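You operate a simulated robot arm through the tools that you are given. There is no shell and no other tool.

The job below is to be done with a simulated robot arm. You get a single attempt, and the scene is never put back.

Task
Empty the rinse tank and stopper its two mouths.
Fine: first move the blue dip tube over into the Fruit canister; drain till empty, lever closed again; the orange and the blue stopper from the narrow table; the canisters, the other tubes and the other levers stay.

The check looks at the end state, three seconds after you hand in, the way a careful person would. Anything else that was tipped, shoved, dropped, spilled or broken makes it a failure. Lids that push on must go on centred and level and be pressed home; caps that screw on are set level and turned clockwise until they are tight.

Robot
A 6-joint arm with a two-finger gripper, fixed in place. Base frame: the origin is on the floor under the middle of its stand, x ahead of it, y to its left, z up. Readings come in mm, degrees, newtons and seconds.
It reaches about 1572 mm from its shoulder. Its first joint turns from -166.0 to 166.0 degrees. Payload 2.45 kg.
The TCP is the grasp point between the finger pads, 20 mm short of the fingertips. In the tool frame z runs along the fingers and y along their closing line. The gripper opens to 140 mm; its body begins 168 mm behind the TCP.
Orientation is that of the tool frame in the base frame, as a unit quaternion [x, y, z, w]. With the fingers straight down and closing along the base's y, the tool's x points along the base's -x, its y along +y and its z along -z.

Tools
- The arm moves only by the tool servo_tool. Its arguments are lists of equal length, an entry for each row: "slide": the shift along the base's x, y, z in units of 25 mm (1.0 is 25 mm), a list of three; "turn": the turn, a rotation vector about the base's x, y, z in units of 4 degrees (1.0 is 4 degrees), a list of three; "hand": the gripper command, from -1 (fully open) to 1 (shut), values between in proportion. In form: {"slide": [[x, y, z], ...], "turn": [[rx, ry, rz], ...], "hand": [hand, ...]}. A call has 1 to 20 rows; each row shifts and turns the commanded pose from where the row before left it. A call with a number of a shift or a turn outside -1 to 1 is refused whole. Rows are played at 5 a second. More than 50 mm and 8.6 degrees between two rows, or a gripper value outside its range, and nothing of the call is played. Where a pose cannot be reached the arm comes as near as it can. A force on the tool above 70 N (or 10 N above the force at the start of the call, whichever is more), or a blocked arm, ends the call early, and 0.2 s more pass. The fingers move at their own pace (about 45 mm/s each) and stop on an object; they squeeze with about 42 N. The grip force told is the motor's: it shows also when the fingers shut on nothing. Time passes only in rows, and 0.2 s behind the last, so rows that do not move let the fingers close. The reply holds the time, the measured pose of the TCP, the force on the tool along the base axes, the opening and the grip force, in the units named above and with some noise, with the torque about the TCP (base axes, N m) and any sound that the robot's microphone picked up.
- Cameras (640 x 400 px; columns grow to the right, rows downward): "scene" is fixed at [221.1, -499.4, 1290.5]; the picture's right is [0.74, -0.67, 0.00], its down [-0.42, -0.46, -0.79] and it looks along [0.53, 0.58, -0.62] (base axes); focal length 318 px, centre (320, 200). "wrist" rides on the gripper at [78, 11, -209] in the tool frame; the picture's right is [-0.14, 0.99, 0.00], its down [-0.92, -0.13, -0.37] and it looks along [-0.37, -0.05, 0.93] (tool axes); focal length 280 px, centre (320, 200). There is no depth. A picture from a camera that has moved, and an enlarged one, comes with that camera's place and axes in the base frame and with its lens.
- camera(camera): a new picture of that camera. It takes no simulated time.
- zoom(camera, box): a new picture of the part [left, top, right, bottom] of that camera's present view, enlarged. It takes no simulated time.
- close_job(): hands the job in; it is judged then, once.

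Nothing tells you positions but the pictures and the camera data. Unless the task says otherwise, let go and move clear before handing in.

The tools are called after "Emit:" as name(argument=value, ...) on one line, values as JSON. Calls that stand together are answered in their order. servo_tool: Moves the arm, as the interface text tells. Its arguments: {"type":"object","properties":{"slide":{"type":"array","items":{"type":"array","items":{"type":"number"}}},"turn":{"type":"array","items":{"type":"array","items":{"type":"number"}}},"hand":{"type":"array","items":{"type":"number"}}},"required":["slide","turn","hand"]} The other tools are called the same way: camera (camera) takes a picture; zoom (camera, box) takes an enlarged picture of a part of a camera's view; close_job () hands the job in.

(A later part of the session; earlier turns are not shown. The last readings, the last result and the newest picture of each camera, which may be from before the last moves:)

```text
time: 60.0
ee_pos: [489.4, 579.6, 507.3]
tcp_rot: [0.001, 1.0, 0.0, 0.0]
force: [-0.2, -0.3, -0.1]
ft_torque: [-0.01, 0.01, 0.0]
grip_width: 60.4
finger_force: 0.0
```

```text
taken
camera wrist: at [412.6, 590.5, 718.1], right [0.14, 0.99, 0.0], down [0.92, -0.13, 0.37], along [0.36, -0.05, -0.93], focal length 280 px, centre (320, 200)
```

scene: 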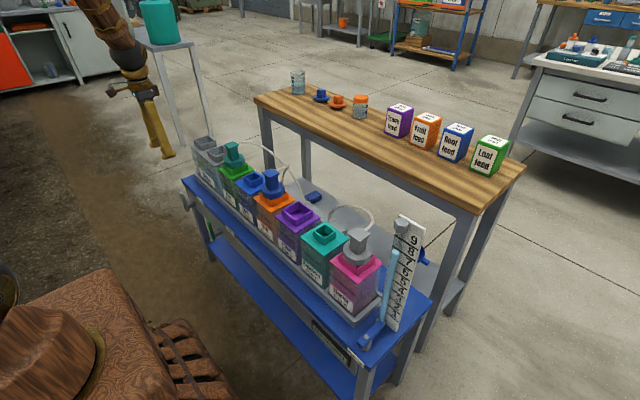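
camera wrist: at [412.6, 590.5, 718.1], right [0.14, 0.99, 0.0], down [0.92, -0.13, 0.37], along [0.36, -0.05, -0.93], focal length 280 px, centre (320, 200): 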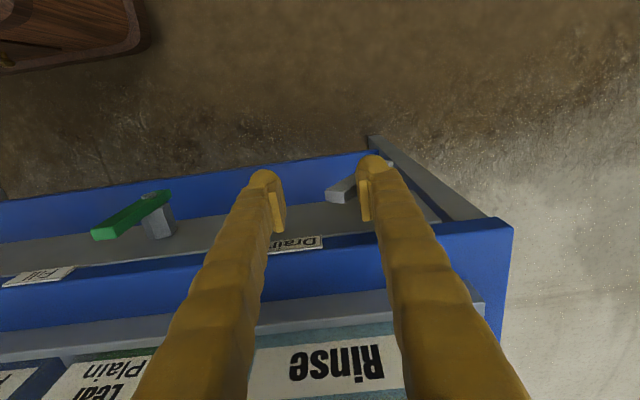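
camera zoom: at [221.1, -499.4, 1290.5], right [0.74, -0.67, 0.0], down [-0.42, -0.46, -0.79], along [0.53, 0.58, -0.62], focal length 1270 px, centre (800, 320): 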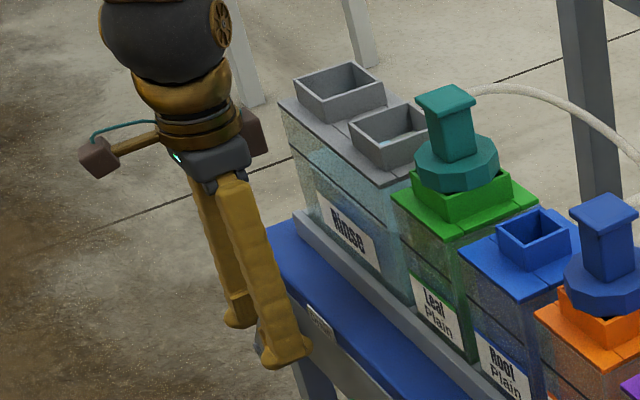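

Emit:
servo_tool(slide=[[0, 0, 0], [0, 0, 0], [0, 0, 0], [0, 0, 0], [0, 0, 0], [0, 0, 0], [0, 0, 0], [0, 0, 0], [0, 0, 0], [0, 0, 0], [0, 0, 0], [0, 0, 0], [0, 0, 0], [0, 0, 0], [0, 0, 0], [0, 0, 0], [0, 0, 0], [0, 0, 0], [0, 0, 0], [0, 0, 0]], turn=[[0, 0, 0], [0, 0, 0], [0, 0, 0], [0, 0, 0], [0, 0, 0], [0, 0, 0], [0, 0, 0], [0, 0, 0], [0, 0, 0], [0, 0, 0], [0, 0, 0], [0, 0, 0], [0, 0, 0], [0, 0, 0], [0, 0, 0], [0, 0, 0], [0, 0, 0], [0, 0, 0], [0, 0, 0], [0, 0, 0]], hand=[0.14, 0.14, 0.14, 0.14, 0.14, 0.14, 0.14, 0.14, 0.14, 0.14, 0.14, 0.14, 0.14, 0.14, 0.14, 0.14, 0.14, 0.14, 0.14, 0.14])

Emit:
servo_tool(slide=[[0, 0, 0], [0, 0, 0], [0, 0, 0], [0, 0, 0], [0, 0, 0], [0, 0, 0], [0, 0, 0], [0, 0, 0], [0, 0, 0], [0, 0, 0], [0, 0, 0], [0, 0, 0], [0, 0, 0], [0, 0, 0], [0, 0, 0], [0, 0, 0], [0, 0, 0], [0, 0, 0], [0, 0, 0], [0, 0, 0]], turn=[[0, 0, 0], [0, 0, 0], [0, 0, 0], [0, 0, 0], [0, 0, 0], [0, 0, 0], [0, 0, 0], [0, 0, 0], [0, 0, 0], [0, 0, 0], [0, 0, 0], [0, 0, 0], [0, 0, 0], [0, 0, 0], [0, 0, 0], [0, 0, 0], [0, 0, 0], [0, 0, 0], [0, 0, 0], [0, 0, 0]], hand=[0.14, 0.14, 0.14, 0.14, 0.14, 0.14, 0.14, 0.14, 0.14, 0.14, 0.14, 0.14, 0.14, 0.14, 0.14, 0.14, 0.14, 0.14, 0.14, 0.14])

Emit:
zoom(camera="scene", box=[176, 130, 256, 180])

Emit:
zoom(camera="wrist", box=[200, 280, 400, 400])

```text
time: 64.2
ee_pos: [491.0, 579.0, 508.6]
tcp_rot: [0.001, 1.0, 0.001, 0.0]
force: [-0.7, 0.4, 0.3]
ft_torque: [-0.01, 0.02, -0.01]
grip_width: 60.2
finger_force: 0.1
```

```text
time: 68.4
ee_pos: [490.6, 578.8, 508.9]
tcp_rot: [0.002, 1.0, -0.001, -0.001]
force: [0.4, 0.1, -0.8]
ft_torque: [-0.01, -0.02, -0.01]
grip_width: 60.3
finger_force: 0.1
```

```text
8.00 times, centred on (216, 155) of scene
camera zoom: at [221.1, -499.4, 1290.5], right [0.74, -0.67, 0.0], down [-0.42, -0.46, -0.79], along [0.53, 0.58, -0.62], focal length 2540 px, centre (1152, 560)
```

zoom: 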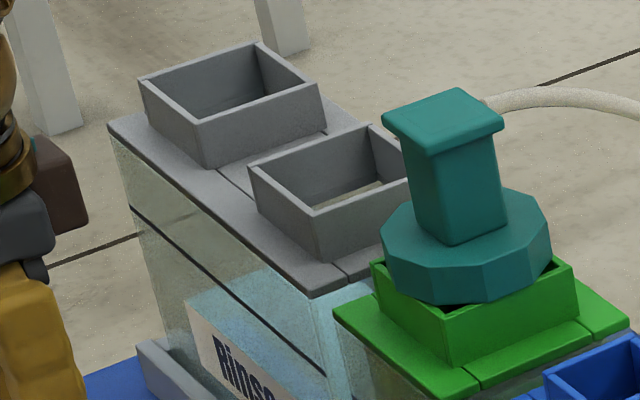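

```text
3.20 times, centred on (300, 340) of wrist
camera zoom: at [412.6, 590.5, 718.1], right [0.14, 0.99, 0.0], down [0.92, -0.13, 0.37], along [0.36, -0.05, -0.93], focal length 897 px, centre (384, -248)
```

zoom: 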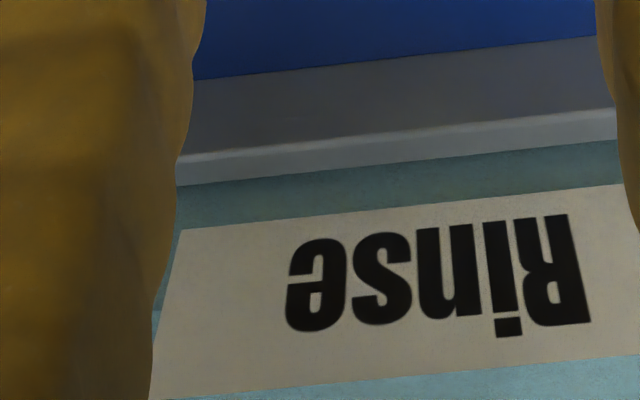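

The level is falling steadily. I'll keep waiting.

Emit:
servo_tool(slide=[[0, 0, 0], [0, 0, 0], [0, 0, 0], [0, 0, 0], [0, 0, 0], [0, 0, 0], [0, 0, 0], [0, 0, 0], [0, 0, 0], [0, 0, 0], [0, 0, 0], [0, 0, 0], [0, 0, 0], [0, 0, 0], [0, 0, 0], [0, 0, 0], [0, 0, 0], [0, 0, 0], [0, 0, 0], [0, 0, 0]], turn=[[0, 0, 0], [0, 0, 0], [0, 0, 0], [0, 0, 0], [0, 0, 0], [0, 0, 0], [0, 0, 0], [0, 0, 0], [0, 0, 0], [0, 0, 0], [0, 0, 0], [0, 0, 0], [0, 0, 0], [0, 0, 0], [0, 0, 0], [0, 0, 0], [0, 0, 0], [0, 0, 0], [0, 0, 0], [0, 0, 0]], hand=[0.14, 0.14, 0.14, 0.14, 0.14, 0.14, 0.14, 0.14, 0.14, 0.14, 0.14, 0.14, 0.14, 0.14, 0.14, 0.14, 0.14, 0.14, 0.14, 0.14])

Emit:
servo_tool(slide=[[0, 0, 0], [0, 0, 0], [0, 0, 0], [0, 0, 0], [0, 0, 0], [0, 0, 0], [0, 0, 0], [0, 0, 0], [0, 0, 0], [0, 0, 0], [0, 0, 0], [0, 0, 0], [0, 0, 0], [0, 0, 0], [0, 0, 0], [0, 0, 0], [0, 0, 0], [0, 0, 0], [0, 0, 0], [0, 0, 0]], turn=[[0, 0, 0], [0, 0, 0], [0, 0, 0], [0, 0, 0], [0, 0, 0], [0, 0, 0], [0, 0, 0], [0, 0, 0], [0, 0, 0], [0, 0, 0], [0, 0, 0], [0, 0, 0], [0, 0, 0], [0, 0, 0], [0, 0, 0], [0, 0, 0], [0, 0, 0], [0, 0, 0], [0, 0, 0], [0, 0, 0]], hand=[0.14, 0.14, 0.14, 0.14, 0.14, 0.14, 0.14, 0.14, 0.14, 0.14, 0.14, 0.14, 0.14, 0.14, 0.14, 0.14, 0.14, 0.14, 0.14, 0.14])

Emit:
servo_tool(slide=[[0, 0, 0], [0, 0, 0], [0, 0, 0], [0, 0, 0], [0, 0, 0], [0, 0, 0], [0, 0, 0], [0, 0, 0], [0, 0, 0], [0, 0, 0], [0, 0, 0], [0, 0, 0], [0, 0, 0], [0, 0, 0], [0, 0, 0], [0, 0, 0], [0, 0, 0], [0, 0, 0], [0, 0, 0], [0, 0, 0]], turn=[[0, 0, 0], [0, 0, 0], [0, 0, 0], [0, 0, 0], [0, 0, 0], [0, 0, 0], [0, 0, 0], [0, 0, 0], [0, 0, 0], [0, 0, 0], [0, 0, 0], [0, 0, 0], [0, 0, 0], [0, 0, 0], [0, 0, 0], [0, 0, 0], [0, 0, 0], [0, 0, 0], [0, 0, 0], [0, 0, 0]], hand=[0.14, 0.14, 0.14, 0.14, 0.14, 0.14, 0.14, 0.14, 0.14, 0.14, 0.14, 0.14, 0.14, 0.14, 0.14, 0.14, 0.14, 0.14, 0.14, 0.14])

Emit:
zoom(camera="scene", box=[176, 140, 256, 190])

Emit:
camera(camera="wrist")

```text
time: 72.6
ee_pos: [491.2, 579.4, 508.8]
tcp_rot: [0.001, 1.0, -0.001, 0.0]
force: [0.0, -0.3, -0.7]
ft_torque: [-0.04, -0.02, 0.01]
grip_width: 60.3
finger_force: 0.2
```

```text
time: 76.8
ee_pos: [490.6, 578.7, 507.7]
tcp_rot: [0.001, 1.0, 0.0, 0.0]
force: [0.3, -0.1, 0.4]
ft_torque: [0.01, 0.02, 0.02]
grip_width: 60.4
finger_force: 0.2
```

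```text
time: 81.0
ee_pos: [489.8, 579.2, 508.9]
tcp_rot: [0.001, 1.0, 0.0, 0.0]
force: [-0.2, -1.2, 0.1]
ft_torque: [0.0, 0.01, -0.01]
grip_width: 60.0
finger_force: 0.0
```

```text
8.00 times, centred on (216, 165) of scene
camera zoom: at [221.1, -499.4, 1290.5], right [0.74, -0.67, 0.0], down [-0.42, -0.46, -0.79], along [0.53, 0.58, -0.62], focal length 2540 px, centre (1152, 480)
```

zoom: 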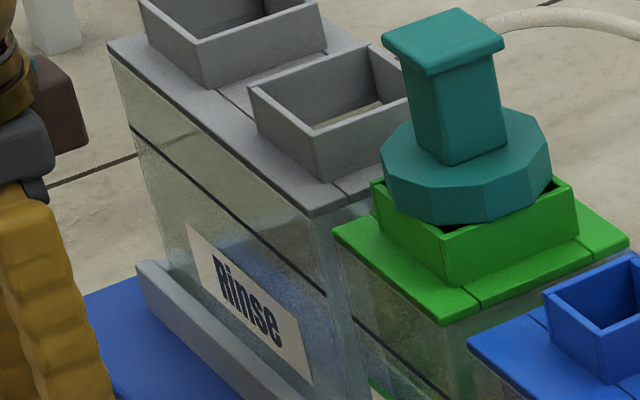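

```text
taken
camera wrist: at [412.6, 590.5, 718.1], right [0.14, 0.99, 0.0], down [0.92, -0.13, 0.37], along [0.36, -0.05, -0.93], focal length 280 px, centre (320, 200)
```

wrist: 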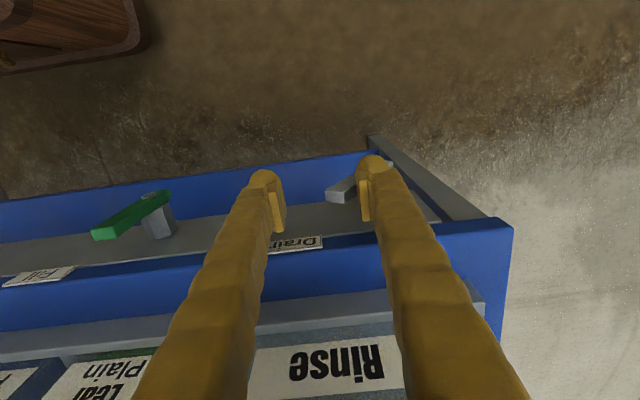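

Water is nearly at the bottom. I'll wait longer to be sure it is empty.

Emit:
servo_tool(slide=[[0, 0, 0], [0, 0, 0], [0, 0, 0], [0, 0, 0], [0, 0, 0], [0, 0, 0], [0, 0, 0], [0, 0, 0], [0, 0, 0], [0, 0, 0], [0, 0, 0], [0, 0, 0], [0, 0, 0], [0, 0, 0], [0, 0, 0], [0, 0, 0], [0, 0, 0], [0, 0, 0], [0, 0, 0], [0, 0, 0]], turn=[[0, 0, 0], [0, 0, 0], [0, 0, 0], [0, 0, 0], [0, 0, 0], [0, 0, 0], [0, 0, 0], [0, 0, 0], [0, 0, 0], [0, 0, 0], [0, 0, 0], [0, 0, 0], [0, 0, 0], [0, 0, 0], [0, 0, 0], [0, 0, 0], [0, 0, 0], [0, 0, 0], [0, 0, 0], [0, 0, 0]], hand=[0.14, 0.14, 0.14, 0.14, 0.14, 0.14, 0.14, 0.14, 0.14, 0.14, 0.14, 0.14, 0.14, 0.14, 0.14, 0.14, 0.14, 0.14, 0.14, 0.14])

Emit:
zoom(camera="scene", box=[184, 150, 232, 180])

Emit:
servo_tool(slide=[[0, 0, 0], [0, 0, 0], [0, 0, 0], [0, 0, 0], [0, 0, 0], [0, 0, 0], [0, 0, 0], [0, 0, 0], [0, 0, 0], [0, 0, 0], [0, 0, 0], [0, 0, 0], [0, 0, 0], [0, 0, 0], [0, 0, 0], [0, 0, 0], [0, 0, 0], [0, 0, 0], [0, 0, 0], [0, 0, 0]], turn=[[0, 0, 0], [0, 0, 0], [0, 0, 0], [0, 0, 0], [0, 0, 0], [0, 0, 0], [0, 0, 0], [0, 0, 0], [0, 0, 0], [0, 0, 0], [0, 0, 0], [0, 0, 0], [0, 0, 0], [0, 0, 0], [0, 0, 0], [0, 0, 0], [0, 0, 0], [0, 0, 0], [0, 0, 0], [0, 0, 0]], hand=[0.14, 0.14, 0.14, 0.14, 0.14, 0.14, 0.14, 0.14, 0.14, 0.14, 0.14, 0.14, 0.14, 0.14, 0.14, 0.14, 0.14, 0.14, 0.14, 0.14])

Emit:
servo_tool(slide=[[0, 0, 0], [0, 0, 0], [0, 0, 0], [0, 0, 0], [0, 0, 0], [0, 0, 0], [0, 0, 0], [0, 0, 0], [0, 0, 0], [0, 0, 0], [0, 0, 0], [0, 0, 0], [0, 0, 0], [0, 0, 0], [0, 0, 0], [0, 0, 0], [0, 0, 0], [0, 0, 0], [0, 0, 0], [0, 0, 0]], turn=[[0, 0, 0], [0, 0, 0], [0, 0, 0], [0, 0, 0], [0, 0, 0], [0, 0, 0], [0, 0, 0], [0, 0, 0], [0, 0, 0], [0, 0, 0], [0, 0, 0], [0, 0, 0], [0, 0, 0], [0, 0, 0], [0, 0, 0], [0, 0, 0], [0, 0, 0], [0, 0, 0], [0, 0, 0], [0, 0, 0]], hand=[0.14, 0.14, 0.14, 0.14, 0.14, 0.14, 0.14, 0.14, 0.14, 0.14, 0.14, 0.14, 0.14, 0.14, 0.14, 0.14, 0.14, 0.14, 0.14, 0.14])

Emit:
zoom(camera="scene", box=[184, 150, 232, 180])

Emit:
zoom(camera="scene", box=[176, 140, 256, 190])

```text
time: 85.2
ee_pos: [490.1, 579.6, 510.3]
tcp_rot: [0.0, 1.0, 0.0, 0.0]
force: [0.1, 0.0, 0.0]
ft_torque: [0.03, -0.02, 0.03]
grip_width: 60.2
finger_force: 0.1
```

```text
13.33 times, centred on (208, 165) of scene
camera zoom: at [221.1, -499.4, 1290.5], right [0.74, -0.67, 0.0], down [-0.42, -0.46, -0.79], along [0.53, 0.58, -0.62], focal length 4234 px, centre (1813, 667)
```

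zoom: 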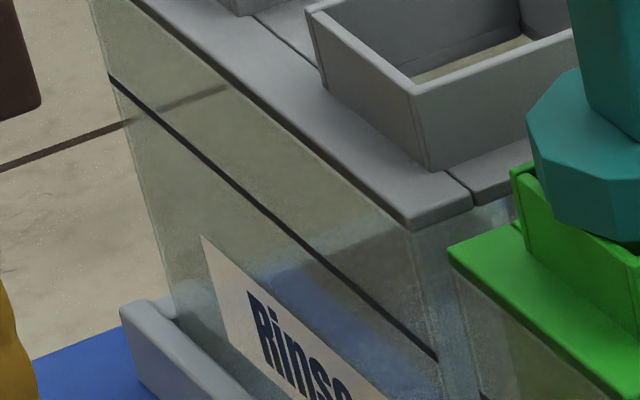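

```text
time: 89.4
ee_pos: [492.0, 579.7, 507.3]
tcp_rot: [0.001, 1.0, -0.001, 0.0]
force: [0.5, -0.5, 1.1]
ft_torque: [0.01, 0.0, -0.01]
grip_width: 60.2
finger_force: 0.1
```

```text
time: 93.6
ee_pos: [490.9, 577.9, 509.2]
tcp_rot: [0.001, 1.0, 0.0, 0.0]
force: [0.7, 0.1, -0.2]
ft_torque: [-0.01, 0.0, -0.02]
grip_width: 60.3
finger_force: 0.1
```

```text
13.33 times, centred on (208, 165) of scene
camera zoom: at [221.1, -499.4, 1290.5], right [0.74, -0.67, 0.0], down [-0.42, -0.46, -0.79], along [0.53, 0.58, -0.62], focal length 4234 px, centre (1813, 667)
```

zoom: 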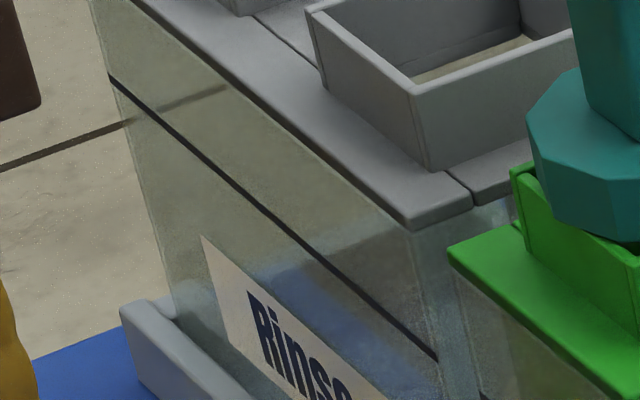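

```text
8.00 times, centred on (216, 165) of scene
camera zoom: at [221.1, -499.4, 1290.5], right [0.74, -0.67, 0.0], down [-0.42, -0.46, -0.79], along [0.53, 0.58, -0.62], focal length 2540 px, centre (1152, 480)
```

zoom: 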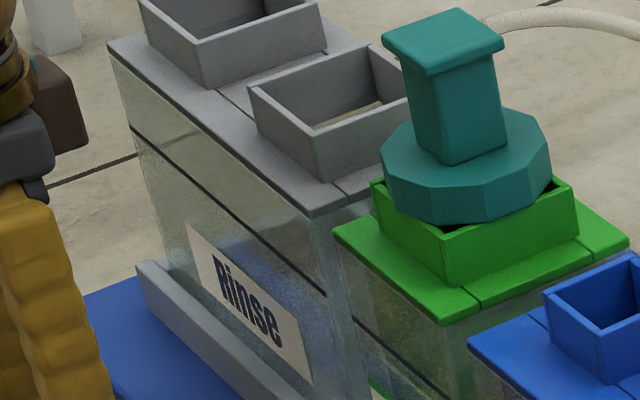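

No change over the last 8 s seen from the side. I'll rise and look straight into the mouths to verify it is empty while the drain stays open.

Emit:
servo_tool(slide=[[0, 0, 1], [0, 0, 1], [0, 0, 1], [0, 0, 1], [0, 0, 1], [0, 0, 1], [0, 0, 1], [0, 0, 1], [0, 0, 1], [0, 0, 1], [0, 0, 1], [0, 0, 1], [0, 0, 1], [0.5, 0, 1], [1, 0, 1], [1, 0, 1], [1, 0, 0], [1, 0, 0], [1, 0, 0], [0, 0, 0]], turn=[[0, 0, 0], [0, 0, 0], [0, 0, 0], [0, 0, 0], [0, 0, 0], [0, 0, 0], [0, 0, 0], [0, 0, 0], [0, 0, 0], [0, 0, 0], [0, 0, 0], [0, 0, 0], [0, 0, 0], [0, 0, 0], [0, 0, 0], [0, 0, 0], [0, 0, 0], [0, 0, 0], [0, 0, 0], [0, 0, 0]], hand=[0.14, 0.14, 0.14, 0.14, 0.14, 0.14, 0.14, 0.14, 0.14, 0.14, 0.14, 0.14, 0.14, 0.14, 0.14, 0.14, 0.14, 0.14, 0.14, 0.14])

Emit:
camera(camera="wrist")

Emit:
camera(camera="scene")

```text
time: 97.8
ee_pos: [627.1, 579.5, 908.9]
tcp_rot: [0.001, 1.0, 0.0, 0.0]
force: [0.1, 1.6, 0.3]
ft_torque: [0.02, 0.0, 0.01]
grip_width: 60.1
finger_force: 0.2
```

```text
taken
camera wrist: at [549.0, 591.8, 1118.6], right [0.14, 0.99, 0.0], down [0.92, -0.13, 0.37], along [0.36, -0.05, -0.93], focal length 280 px, centre (320, 200)
```

wrist: 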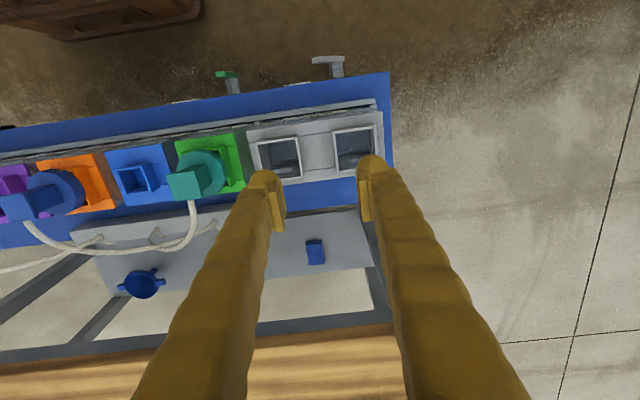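

```text
taken
```

scene: 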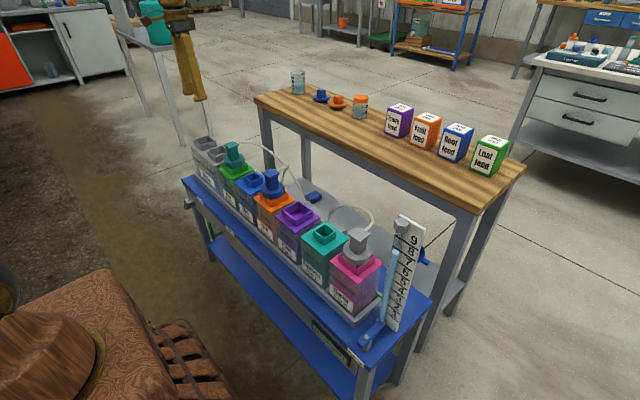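

Emit:
zoom(camera="wrist", box=[240, 110, 400, 210])

Emit:
zoom(camera="wrist", box=[300, 40, 364, 80])

Emit:
zoom(camera="scene", box=[168, 180, 216, 210])

```text
4.00 times, centred on (320, 160) of wrist
camera zoom: at [549.0, 591.8, 1118.6], right [0.14, 0.99, 0.0], down [0.92, -0.13, 0.37], along [0.36, -0.05, -0.93], focal length 1122 px, centre (320, 360)
```

zoom: 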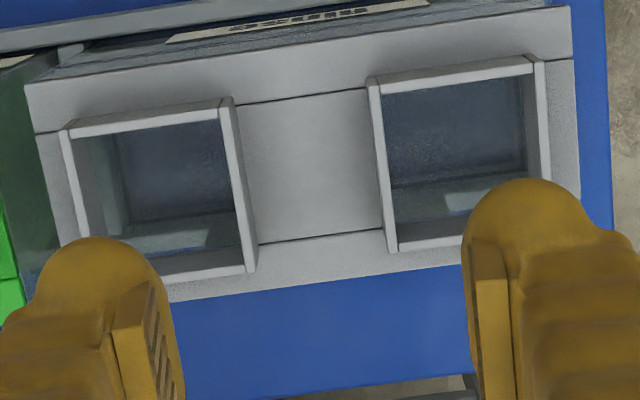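

```text
10.00 times, centred on (332, 60) of wrist
camera zoom: at [549.0, 591.8, 1118.6], right [0.14, 0.99, 0.0], down [0.92, -0.13, 0.37], along [0.36, -0.05, -0.93], focal length 2804 px, centre (200, 1600)
```

zoom: 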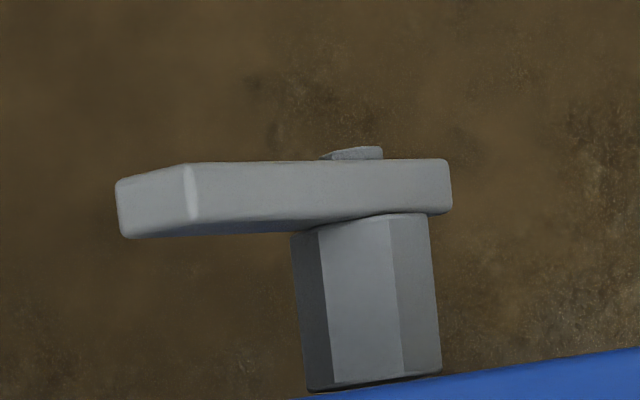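

```text
13.33 times, centred on (192, 195) of scene
camera zoom: at [221.1, -499.4, 1290.5], right [0.74, -0.67, 0.0], down [-0.42, -0.46, -0.79], along [0.53, 0.58, -0.62], focal length 4234 px, centre (2027, 267)
```

zoom: 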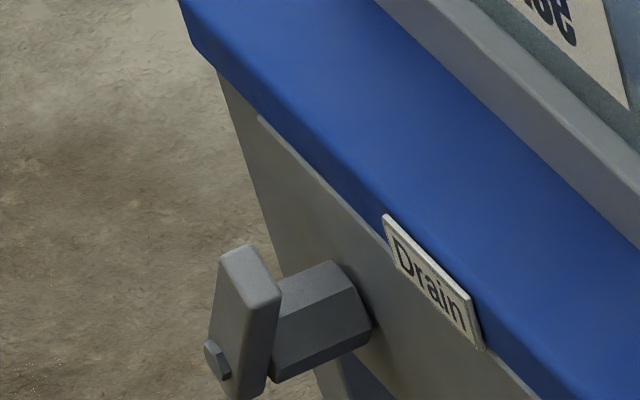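

The tank is empty: both mouths show only the dark bottom. Now I'll close the lever: shut the fingers, come down on the −y side of it, and push it back to its upright stop.

Emit:
servo_tool(slide=[[-0.9, -0.343, 0], [-0.9, -0.343, 0], [-0.9, -0.343, 0], [-0.9, -0.343, 0], [-0.9, -0.343, 0], [-0.9, -0.343, 0], [0, 0, -1], [0, 0, -1], [0, 0, -1], [0, 0, -1], [0, 0, -1], [0, 0, -1], [0, 0, -1], [0, 0, -1], [0, 0, -1], [0, 0, -1], [0, 0, -1], [0, 0, -1], [0, 0, -1], [0, 0, -1]], turn=[[0, 0, 0], [0, 0, 0], [0, 0, 0], [0, 0, 0], [0, 0, 0], [0, 0, 0], [0, 0, 0], [0, 0, 0], [0, 0, 0], [0, 0, 0], [0, 0, 0], [0, 0, 0], [0, 0, 0], [0, 0, 0], [0, 0, 0], [0, 0, 0], [0, 0, 0], [0, 0, 0], [0, 0, 0], [0, 0, 0]], hand=[1, 1, 1, 1, 1, 1, 1, 1, 1, 1, 1, 1, 1, 1, 1, 1, 1, 1, 1, 1])

Emit:
camera(camera="wrist")

Emit:
zoom(camera="scene", box=[130, 150, 258, 230])

```text
time: 102.0
ee_pos: [493.5, 529.4, 558.8]
tcp_rot: [0.001, 1.0, 0.001, 0.0]
force: [0.2, 0.3, -0.2]
ft_torque: [-0.01, 0.01, -0.02]
grip_width: 0.0
finger_force: 29.3
```

```text
taken
camera wrist: at [415.4, 539.8, 768.1], right [0.14, 0.99, 0.0], down [0.92, -0.13, 0.37], along [0.36, -0.05, -0.93], focal length 280 px, centre (320, 200)
```

wrist: 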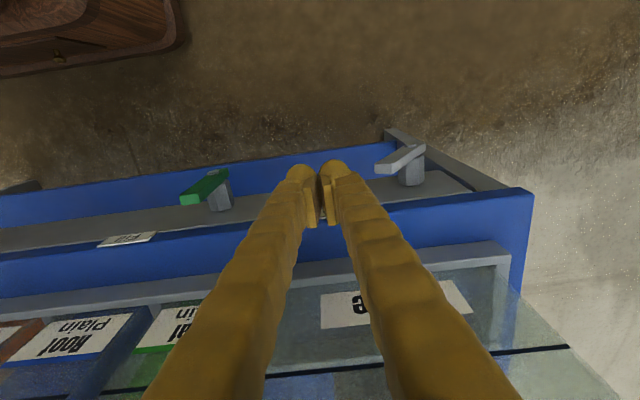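

```text
5.00 times, centred on (194, 190) of scene
camera zoom: at [221.1, -499.4, 1290.5], right [0.74, -0.67, 0.0], down [-0.42, -0.46, -0.79], along [0.53, 0.58, -0.62], focal length 1588 px, centre (950, 250)
```

zoom: 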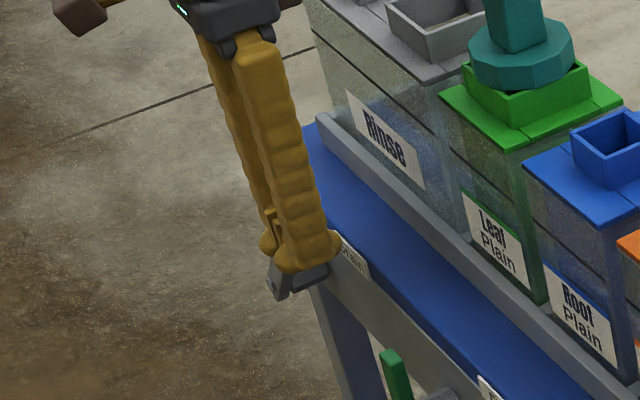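

Emit:
servo_tool(slide=[[0, 0, -0.8], [0, 0, -0.8], [0, 0, -0.8], [0, 0, -0.8], [0, 0, -0.16], [0, 0, 0]], turn=[[0, 0, 0], [0, 0, 0], [0, 0, 0], [0, 0, 0], [0, 0, 0], [0, 0, 0]], hand=[1, 1, 1, 1, 1, 1])

Emit:
camera(camera="wrist")

```text
time: 103.4
ee_pos: [492.3, 528.2, 473.9]
tcp_rot: [0.001, 1.0, -0.001, 0.0]
force: [-0.2, -0.4, 1.1]
ft_torque: [0.0, -0.03, 0.03]
grip_width: 0.0
finger_force: 28.9
```

```text
taken
camera wrist: at [414.8, 539.3, 683.6], right [0.14, 0.99, 0.0], down [0.92, -0.13, 0.37], along [0.36, -0.05, -0.93], focal length 280 px, centre (320, 200)
```

wrist: 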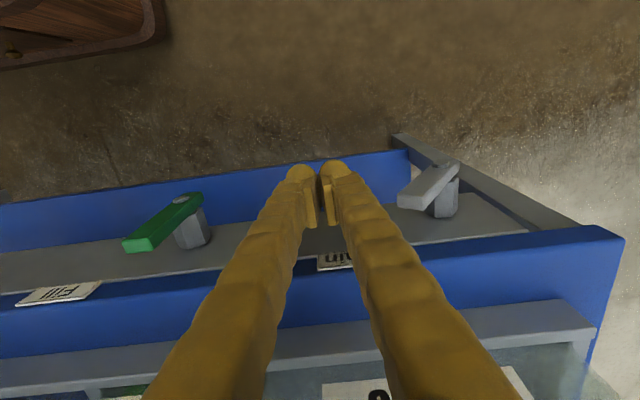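

Emit:
servo_tool(slide=[[0, 0.2, 0], [0, 0.2, 0], [0, 0.2, 0], [0, 0.2, 0], [0, 0.17, 0.17], [0, 0.17, 0.17], [0, 0.17, 0.17], [0, 0.207, 0.12], [0, 0.207, 0.12], [0, 0.207, 0.12]], turn=[[0, 0, 0], [0, 0, 0], [0, 0, 0], [0, 0, 0], [0, 0, 0], [0, 0, 0], [0, 0, 0], [0, 0, 0], [0, 0, 0], [0, 0, 0]], hand=[1, 1, 1, 1, 1, 1, 1, 1, 1, 1])

Emit:
camera(camera="wrist")

Emit:
zoom(camera="scene", box=[130, 150, 258, 230])

```text
time: 105.6
ee_pos: [494.0, 575.9, 495.3]
tcp_rot: [0.001, 1.0, 0.001, 0.0]
force: [-0.6, 0.1, 0.9]
ft_torque: [-0.06, -0.02, 0.03]
grip_width: 0.2
finger_force: 29.5
```

```text
taken
camera wrist: at [415.7, 587.0, 705.4], right [0.14, 0.99, 0.0], down [0.92, -0.13, 0.37], along [0.36, -0.05, -0.93], focal length 280 px, centre (320, 200)
```

wrist: 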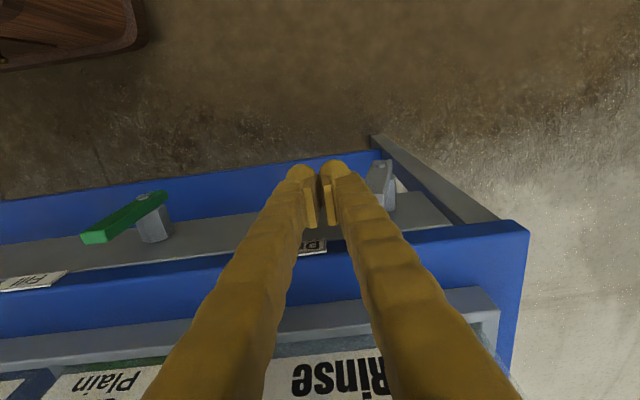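

```text
5.00 times, centred on (194, 190) of scene
camera zoom: at [221.1, -499.4, 1290.5], right [0.74, -0.67, 0.0], down [-0.42, -0.46, -0.79], along [0.53, 0.58, -0.62], focal length 1588 px, centre (950, 250)
```

zoom: 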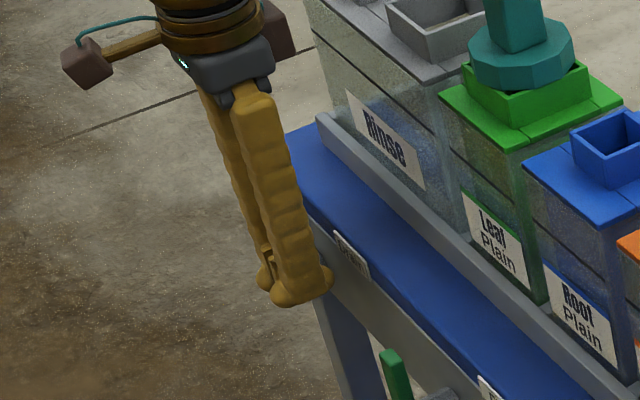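

The lever follows upward. I'll push the rest in small steps until it meets its stop.

Emit:
servo_tool(slide=[[0, 0.15, 0.04], [0, 0.15, 0.04], [0, 0.1, 0.03], [0, 0.1, 0.03], [0, 0, 0]], turn=[[0, 0, 0], [0, 0, 0], [0, 0, 0], [0, 0, 0], [0, 0, 0]], hand=[1, 1, 1, 1, 1])

Emit:
zoom(camera="wrist", box=[288, 135, 416, 215])

```text
time: 106.8
ee_pos: [493.0, 586.9, 498.7]
tcp_rot: [0.001, 1.0, 0.0, 0.0]
force: [0.0, -0.9, 0.3]
ft_torque: [0.02, -0.01, 0.01]
grip_width: 0.2
finger_force: 29.5
```

```text
5.00 times, centred on (352, 175) of wrist
camera zoom: at [414.9, 599.7, 708.8], right [0.14, 0.99, 0.0], down [0.92, -0.13, 0.37], along [0.36, -0.05, -0.93], focal length 1402 px, centre (160, 325)
```

zoom: 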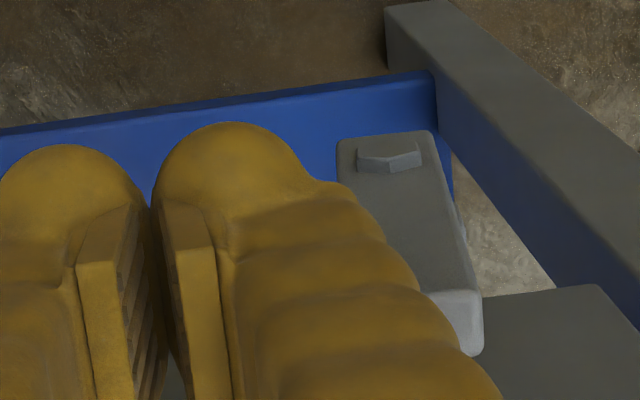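

Emit:
servo_tool(slide=[[0, 0.1, 0.02], [0, 0.1, 0.02], [0, 0.1, 0], [0, 0, 0]], turn=[[0, 0, 0], [0, 0, 0], [0, 0, 0], [0, 0, 0]], hand=[1, 1, 1, 1])

Emit:
zoom(camera="wrist", box=[288, 135, 416, 215])

```text
time: 107.8
ee_pos: [493.7, 595.7, 501.0]
tcp_rot: [0.0, 1.0, 0.0, 0.0]
force: [-0.4, 0.2, 0.0]
ft_torque: [0.02, 0.01, 0.03]
grip_width: 0.0
finger_force: 29.3
```

```text
5.00 times, centred on (352, 175) of wrist
camera zoom: at [415.4, 606.6, 710.4], right [0.14, 0.99, 0.0], down [0.92, -0.13, 0.37], along [0.36, -0.05, -0.93], focal length 1402 px, centre (160, 325)
```

zoom: 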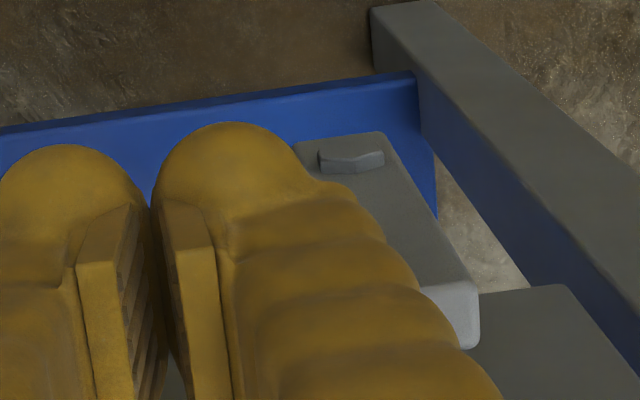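

Emit:
servo_tool(slide=[[0, 0.06, 0], [0, 0.06, 0], [0, 0, 0]], turn=[[0, 0, 0], [0, 0, 0], [0, 0, 0]], hand=[1, 1, 1])

Emit:
servo_tool(slide=[[0, 0.06, 0], [0, 0, 0]], turn=[[0, 0, 0], [0, 0, 0]], hand=[1, 1])

Emit:
zoom(camera="wrist", box=[288, 135, 416, 215])

```text
time: 108.6
ee_pos: [492.7, 596.8, 501.0]
tcp_rot: [0.002, 1.0, 0.0, -0.001]
force: [13.6, -28.9, 6.3]
ft_torque: [0.71, 0.24, -0.42]
grip_width: 0.3
finger_force: 28.9
```

```text
time: 109.2
ee_pos: [492.4, 597.8, 500.7]
tcp_rot: [0.002, 1.0, 0.0, -0.001]
force: [13.9, -47.6, 12.5]
ft_torque: [1.25, 0.23, -0.48]
grip_width: 0.2
finger_force: 29.1
```

```text
5.00 times, centred on (352, 175) of wrist
camera zoom: at [414.9, 610.1, 710.2], right [0.14, 0.99, 0.0], down [0.92, -0.13, 0.37], along [0.36, -0.05, -0.93], focal length 1402 px, centre (160, 325)
```

zoom: 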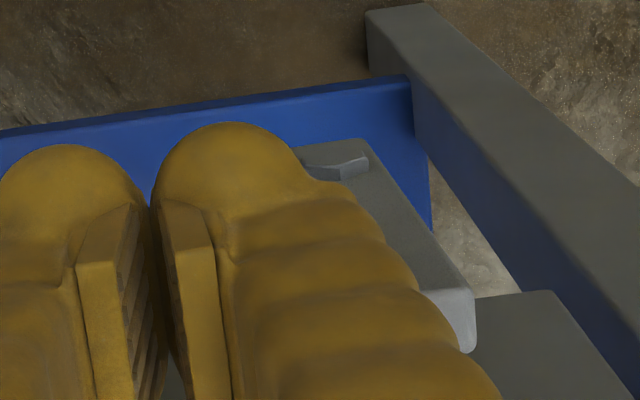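

The lever hit its upright stop (−48 N). I'll back off −y, rise, and verify it is upright.

Emit:
servo_tool(slide=[[0, -0.2, 0], [0, -0.5, 0], [0, -0.8, 0], [0, -0.5, 0.5], [0, 0, 1], [0, 0, 1], [0, 0, 1], [0, 0, 1], [0, 0, 1], [0, 0, 1], [0, 0, 1], [0, 0, 1], [0, 0, 1], [0, 0, 1]], turn=[[0, 0, 0], [0, 0, 0], [0, 0, 0], [0, 0, 0], [0, 0, 0], [0, 0, 0], [0, 0, 0], [0, 0, 0], [0, 0, 0], [0, 0, 0], [0, 0, 0], [0, 0, 0], [0, 0, 0], [0, 0, 0]], hand=[1, 1, 1, 1, 1, 1, 1, 1, 1, 1, 1, 1, 1, 1])

Emit:
camera(camera="wrist")

Emit:
zoom(camera="scene", box=[168, 180, 216, 210])

```text
time: 112.2
ee_pos: [493.2, 550.2, 762.8]
tcp_rot: [0.001, 1.0, 0.0, 0.001]
force: [-0.4, 0.3, 0.2]
ft_torque: [-0.01, 0.03, -0.03]
grip_width: 0.0
finger_force: 29.3
```

```text
taken
camera wrist: at [415.3, 561.2, 972.1], right [0.14, 0.99, 0.0], down [0.92, -0.13, 0.37], along [0.36, -0.05, -0.93], focal length 280 px, centre (320, 200)
```

wrist: 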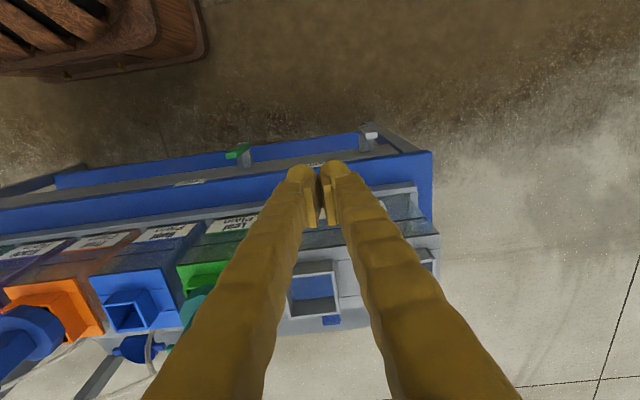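

```text
13.33 times, centred on (192, 195) of scene
camera zoom: at [221.1, -499.4, 1290.5], right [0.74, -0.67, 0.0], down [-0.42, -0.46, -0.79], along [0.53, 0.58, -0.62], focal length 4234 px, centre (2027, 267)
```

zoom: 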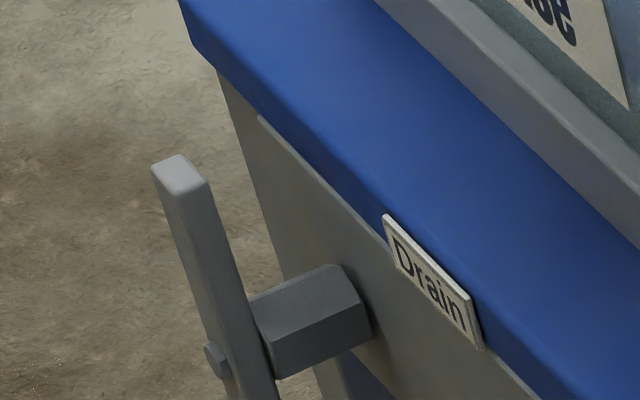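

The lever looks identical to its original closed position. Now I'll rise and carry the camera over toward the stoppers on the narrow table.

Emit:
servo_tool(slide=[[0, 0, 1], [0, 0, 1], [0.5, -0.2, 1], [1, -0.24, 1], [1, -0.24, 1], [1, -0.24, 1], [1, -0.24, 1], [1, -0.24, 1], [1, -0.24, 1], [1, -0.24, 1], [1, -0.24, 1], [1, -0.24, 1], [1, -0.24, 0], [1, -0.24, 0], [1, -0.24, 0], [1, -0.24, 0], [1, -0.24, 0], [1, -0.24, 0], [1, -0.24, 0], [1, -0.24, 0]], turn=[[0, 0, 0], [0, 0, 0], [0, 0, 0], [0, 0, 0], [0, 0, 0], [0, 0, 0], [0, 0, 0], [0, 0, 0], [0, 0, 0], [0, 0, 0], [0, 0, 0], [0, 0, 0], [0, 0, 0], [0, 0, 0], [0, 0, 0], [0, 0, 0], [0, 0, 0], [0, 0, 0], [0, 0, 0], [0, 0, 0]], hand=[-0.3, -0.3, -0.3, -0.3, -0.3, -0.3, -0.3, -0.3, -0.3, -0.3, -0.3, -0.3, -0.3, -0.3, -0.3, -0.3, -0.3, -0.3, -0.3, -0.3])

Emit:
camera(camera="wrist")

Emit:
camera(camera="scene")

```text
time: 116.4
ee_pos: [931.3, 444.1, 1061.3]
tcp_rot: [0.001, 1.0, 0.0, -0.001]
force: [-0.9, 0.3, 0.9]
ft_torque: [-0.02, -0.01, -0.01]
grip_width: 91.2
finger_force: 0.1
```

```text
taken
camera wrist: at [853.2, 454.0, 1270.9], right [0.14, 0.99, 0.0], down [0.92, -0.13, 0.37], along [0.36, -0.05, -0.93], focal length 280 px, centre (320, 200)
```

wrist: 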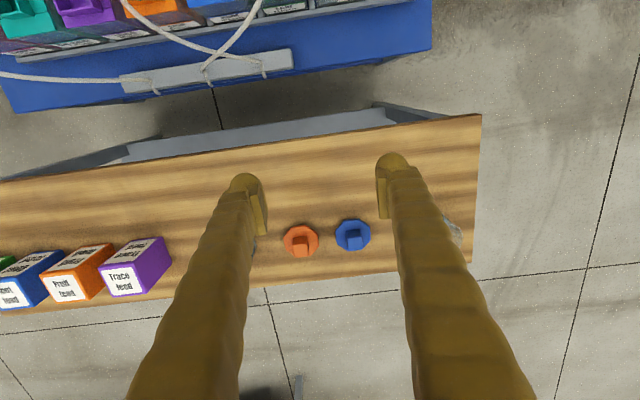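

```text
taken
```

scene: 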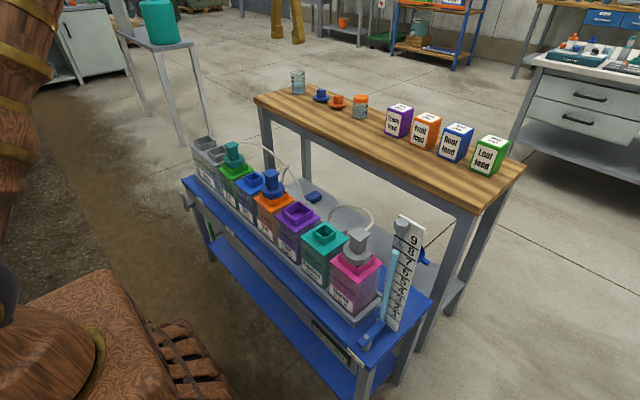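

Emit:
zoom(camera="wrist", box=[272, 205, 384, 275])

Emit:
zoom(camera="scene", box=[300, 80, 364, 120])

```text
5.71 times, centred on (328, 240) of wrist
camera zoom: at [853.2, 454.0, 1270.9], right [0.14, 0.99, 0.0], down [0.92, -0.13, 0.37], along [0.36, -0.05, -0.93], focal length 1602 px, centre (274, -29)
```

zoom: 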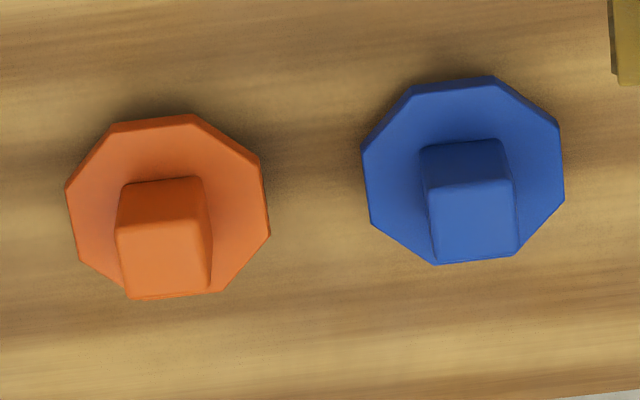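

```text
10.00 times, centred on (332, 100) of scene
camera zoom: at [221.1, -499.4, 1290.5], right [0.74, -0.67, 0.0], down [-0.42, -0.46, -0.79], along [0.53, 0.58, -0.62], focal length 3176 px, centre (200, 1200)
```

zoom: 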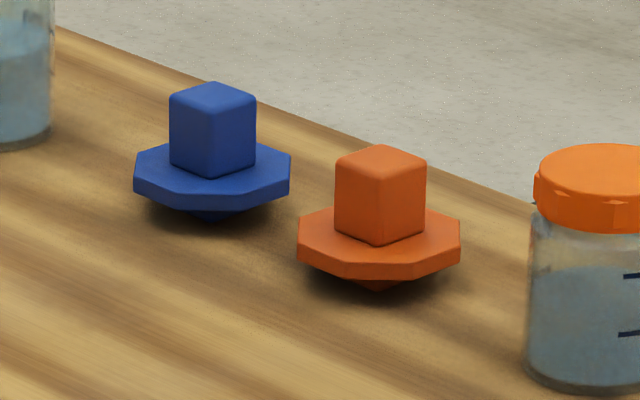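

Stoppers: orange knob top at about (1119, 382, 829), blue at about (1118, 480, 829); knobs ~27 mm square, well aligned with the axes. I'll go above the orange one first.

Emit:
servo_tool(slide=[[0.94, -0.31, -0.4], [0.94, -0.31, -0.4], [0.94, -0.31, -0.5], [0.94, -0.31, -0.5], [0.94, -0.31, -0.6], [0.94, -0.31, -0.6], [0.94, -0.31, -0.6], [0.94, -0.31, -0.6], [0, 0, 0]], turn=[[0, 0, 0], [0, 0, 0], [0, 0, 0], [0, 0, 0], [0, 0, 0], [0, 0, 0], [0, 0, 0], [0, 0, 0], [0, 0, 0]], hand=[0.143, 0.143, 0.143, 0.143, 0.143, 0.143, 0.143, 0.143, 0.143])

Emit:
camera(camera="wrist")

Emit:
zoom(camera="wrist", box=[240, 110, 400, 210])

Emit:
zoom(camera="scene", box=[280, 40, 408, 120])

```text
time: 118.4
ee_pos: [1120.5, 382.3, 959.1]
tcp_rot: [0.001, 1.0, 0.0, 0.0]
force: [-0.5, 0.5, 0.6]
ft_torque: [-0.04, 0.01, 0.0]
grip_width: 59.6
finger_force: 0.1
```

```text
taken
camera wrist: at [1042.0, 393.3, 1168.9], right [0.14, 0.99, 0.0], down [0.92, -0.13, 0.37], along [0.36, -0.05, -0.93], focal length 280 px, centre (320, 200)
```

wrist: 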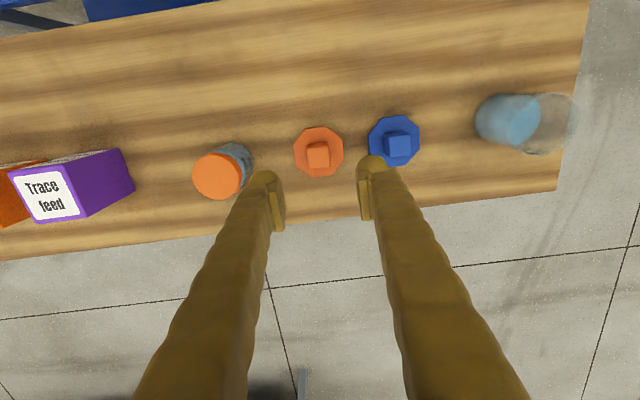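

```text
4.00 times, centred on (320, 160) of wrist
camera zoom: at [1042.0, 393.3, 1168.9], right [0.14, 0.99, 0.0], down [0.92, -0.13, 0.37], along [0.36, -0.05, -0.93], focal length 1122 px, centre (320, 360)
```

zoom: 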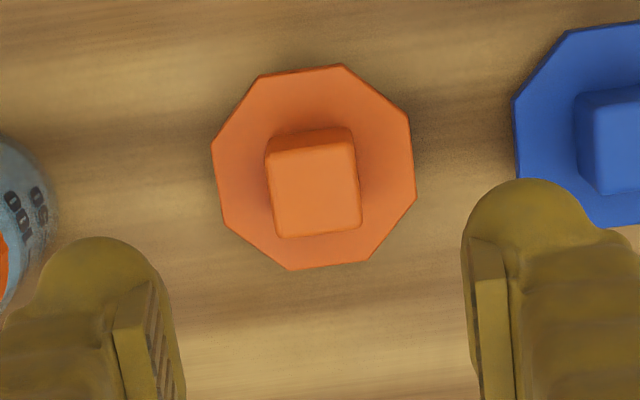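

```text
5.00 times, centred on (344, 80) of scene
camera zoom: at [221.1, -499.4, 1290.5], right [0.74, -0.67, 0.0], down [-0.42, -0.46, -0.79], along [0.53, 0.58, -0.62], focal length 1588 px, centre (200, 800)
```

zoom: 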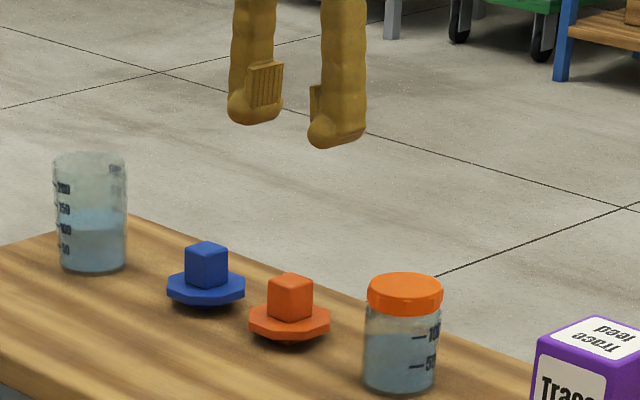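

Emit:
servo_tool(slide=[[-0.02, -0.06, -0.9], [0, 0, -0.9], [0, 0, -0.9], [0, 0, -0.9], [0, 0, -0.9], [0, 0, -0.5], [0, 0, -0.3], [0, 0, 0]], turn=[[0, 0, 0], [0, 0, 0], [0, 0, 0], [0, 0, 0], [0, 0, 0], [0, 0, 0], [0, 0, 0], [0, 0, 0]], hand=[0.143, 0.143, 0.143, 0.143, 0.143, 0.143, 0.143, 0.143])

Emit:
zoom(camera="scene", box=[296, 60, 376, 110])

Emit:
camera(camera="wrist")

```text
time: 120.2
ee_pos: [1119.0, 377.4, 825.9]
tcp_rot: [0.001, 1.0, 0.0, -0.001]
force: [-0.9, 0.8, -0.3]
ft_torque: [0.0, 0.03, -0.03]
grip_width: 59.8
finger_force: 0.1
```

```text
8.00 times, centred on (336, 85) of scene
camera zoom: at [221.1, -499.4, 1290.5], right [0.74, -0.67, 0.0], down [-0.42, -0.46, -0.79], along [0.53, 0.58, -0.62], focal length 2540 px, centre (192, 1120)
```

zoom: 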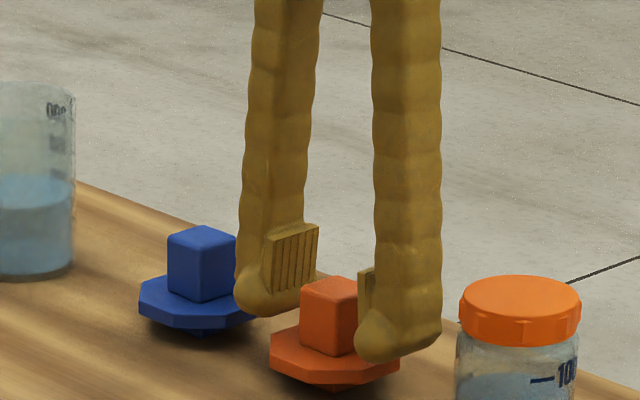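

```text
taken
camera wrist: at [1040.3, 390.4, 1035.1], right [0.14, 0.99, 0.0], down [0.92, -0.13, 0.37], along [0.36, -0.05, -0.93], focal length 280 px, centre (320, 200)
```

wrist: 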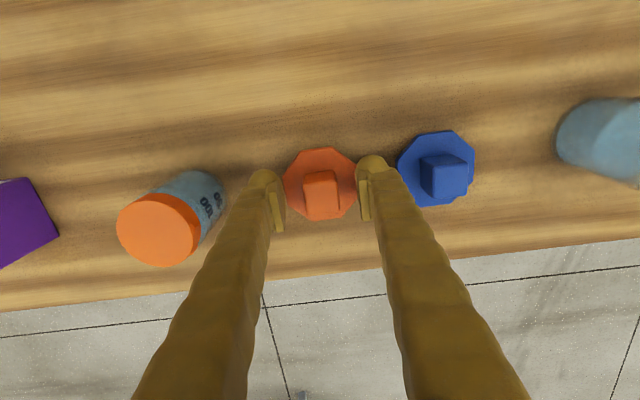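

Emit:
servo_tool(slide=[[0, 0.03, -0.14], [0, 0, 0], [0, 0, 0], [0, 0, 0], [0, 0, 0], [0, 0, 0]], turn=[[0, 0, 0], [0, 0, 0], [0, 0, 0], [0, 0, 0], [0, 0, 0], [0, 0, 0]], hand=[0.143, 0.5, 1, 1, 1, 1])

Emit:
zoom(camera="scene", box=[296, 70, 376, 120])

Emit:
zoom(camera="wrist", box=[240, 130, 400, 230])

```text
time: 121.6
ee_pos: [1116.4, 379.3, 821.4]
tcp_rot: [0.001, 1.0, 0.0, 0.0]
force: [0.9, 0.1, 0.2]
ft_torque: [0.01, 0.03, 0.0]
grip_width: 26.3
finger_force: 42.1
```

```text
8.00 times, centred on (336, 95) of scene
camera zoom: at [221.1, -499.4, 1290.5], right [0.74, -0.67, 0.0], down [-0.42, -0.46, -0.79], along [0.53, 0.58, -0.62], focal length 2540 px, centre (192, 1040)
```

zoom: 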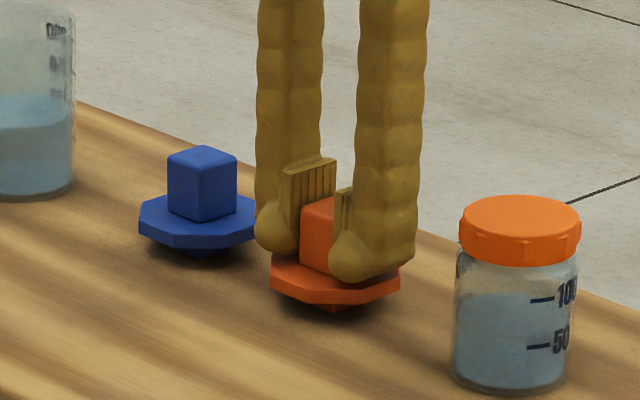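

```text
4.00 times, centred on (320, 180) of wrist
camera zoom: at [1040.0, 391.4, 1031.6], right [0.14, 0.99, 0.0], down [0.92, -0.13, 0.37], along [0.36, -0.05, -0.93], focal length 1122 px, centre (320, 280)
```

zoom: 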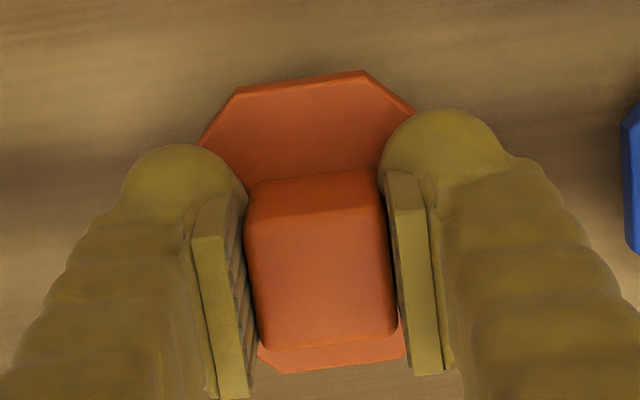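

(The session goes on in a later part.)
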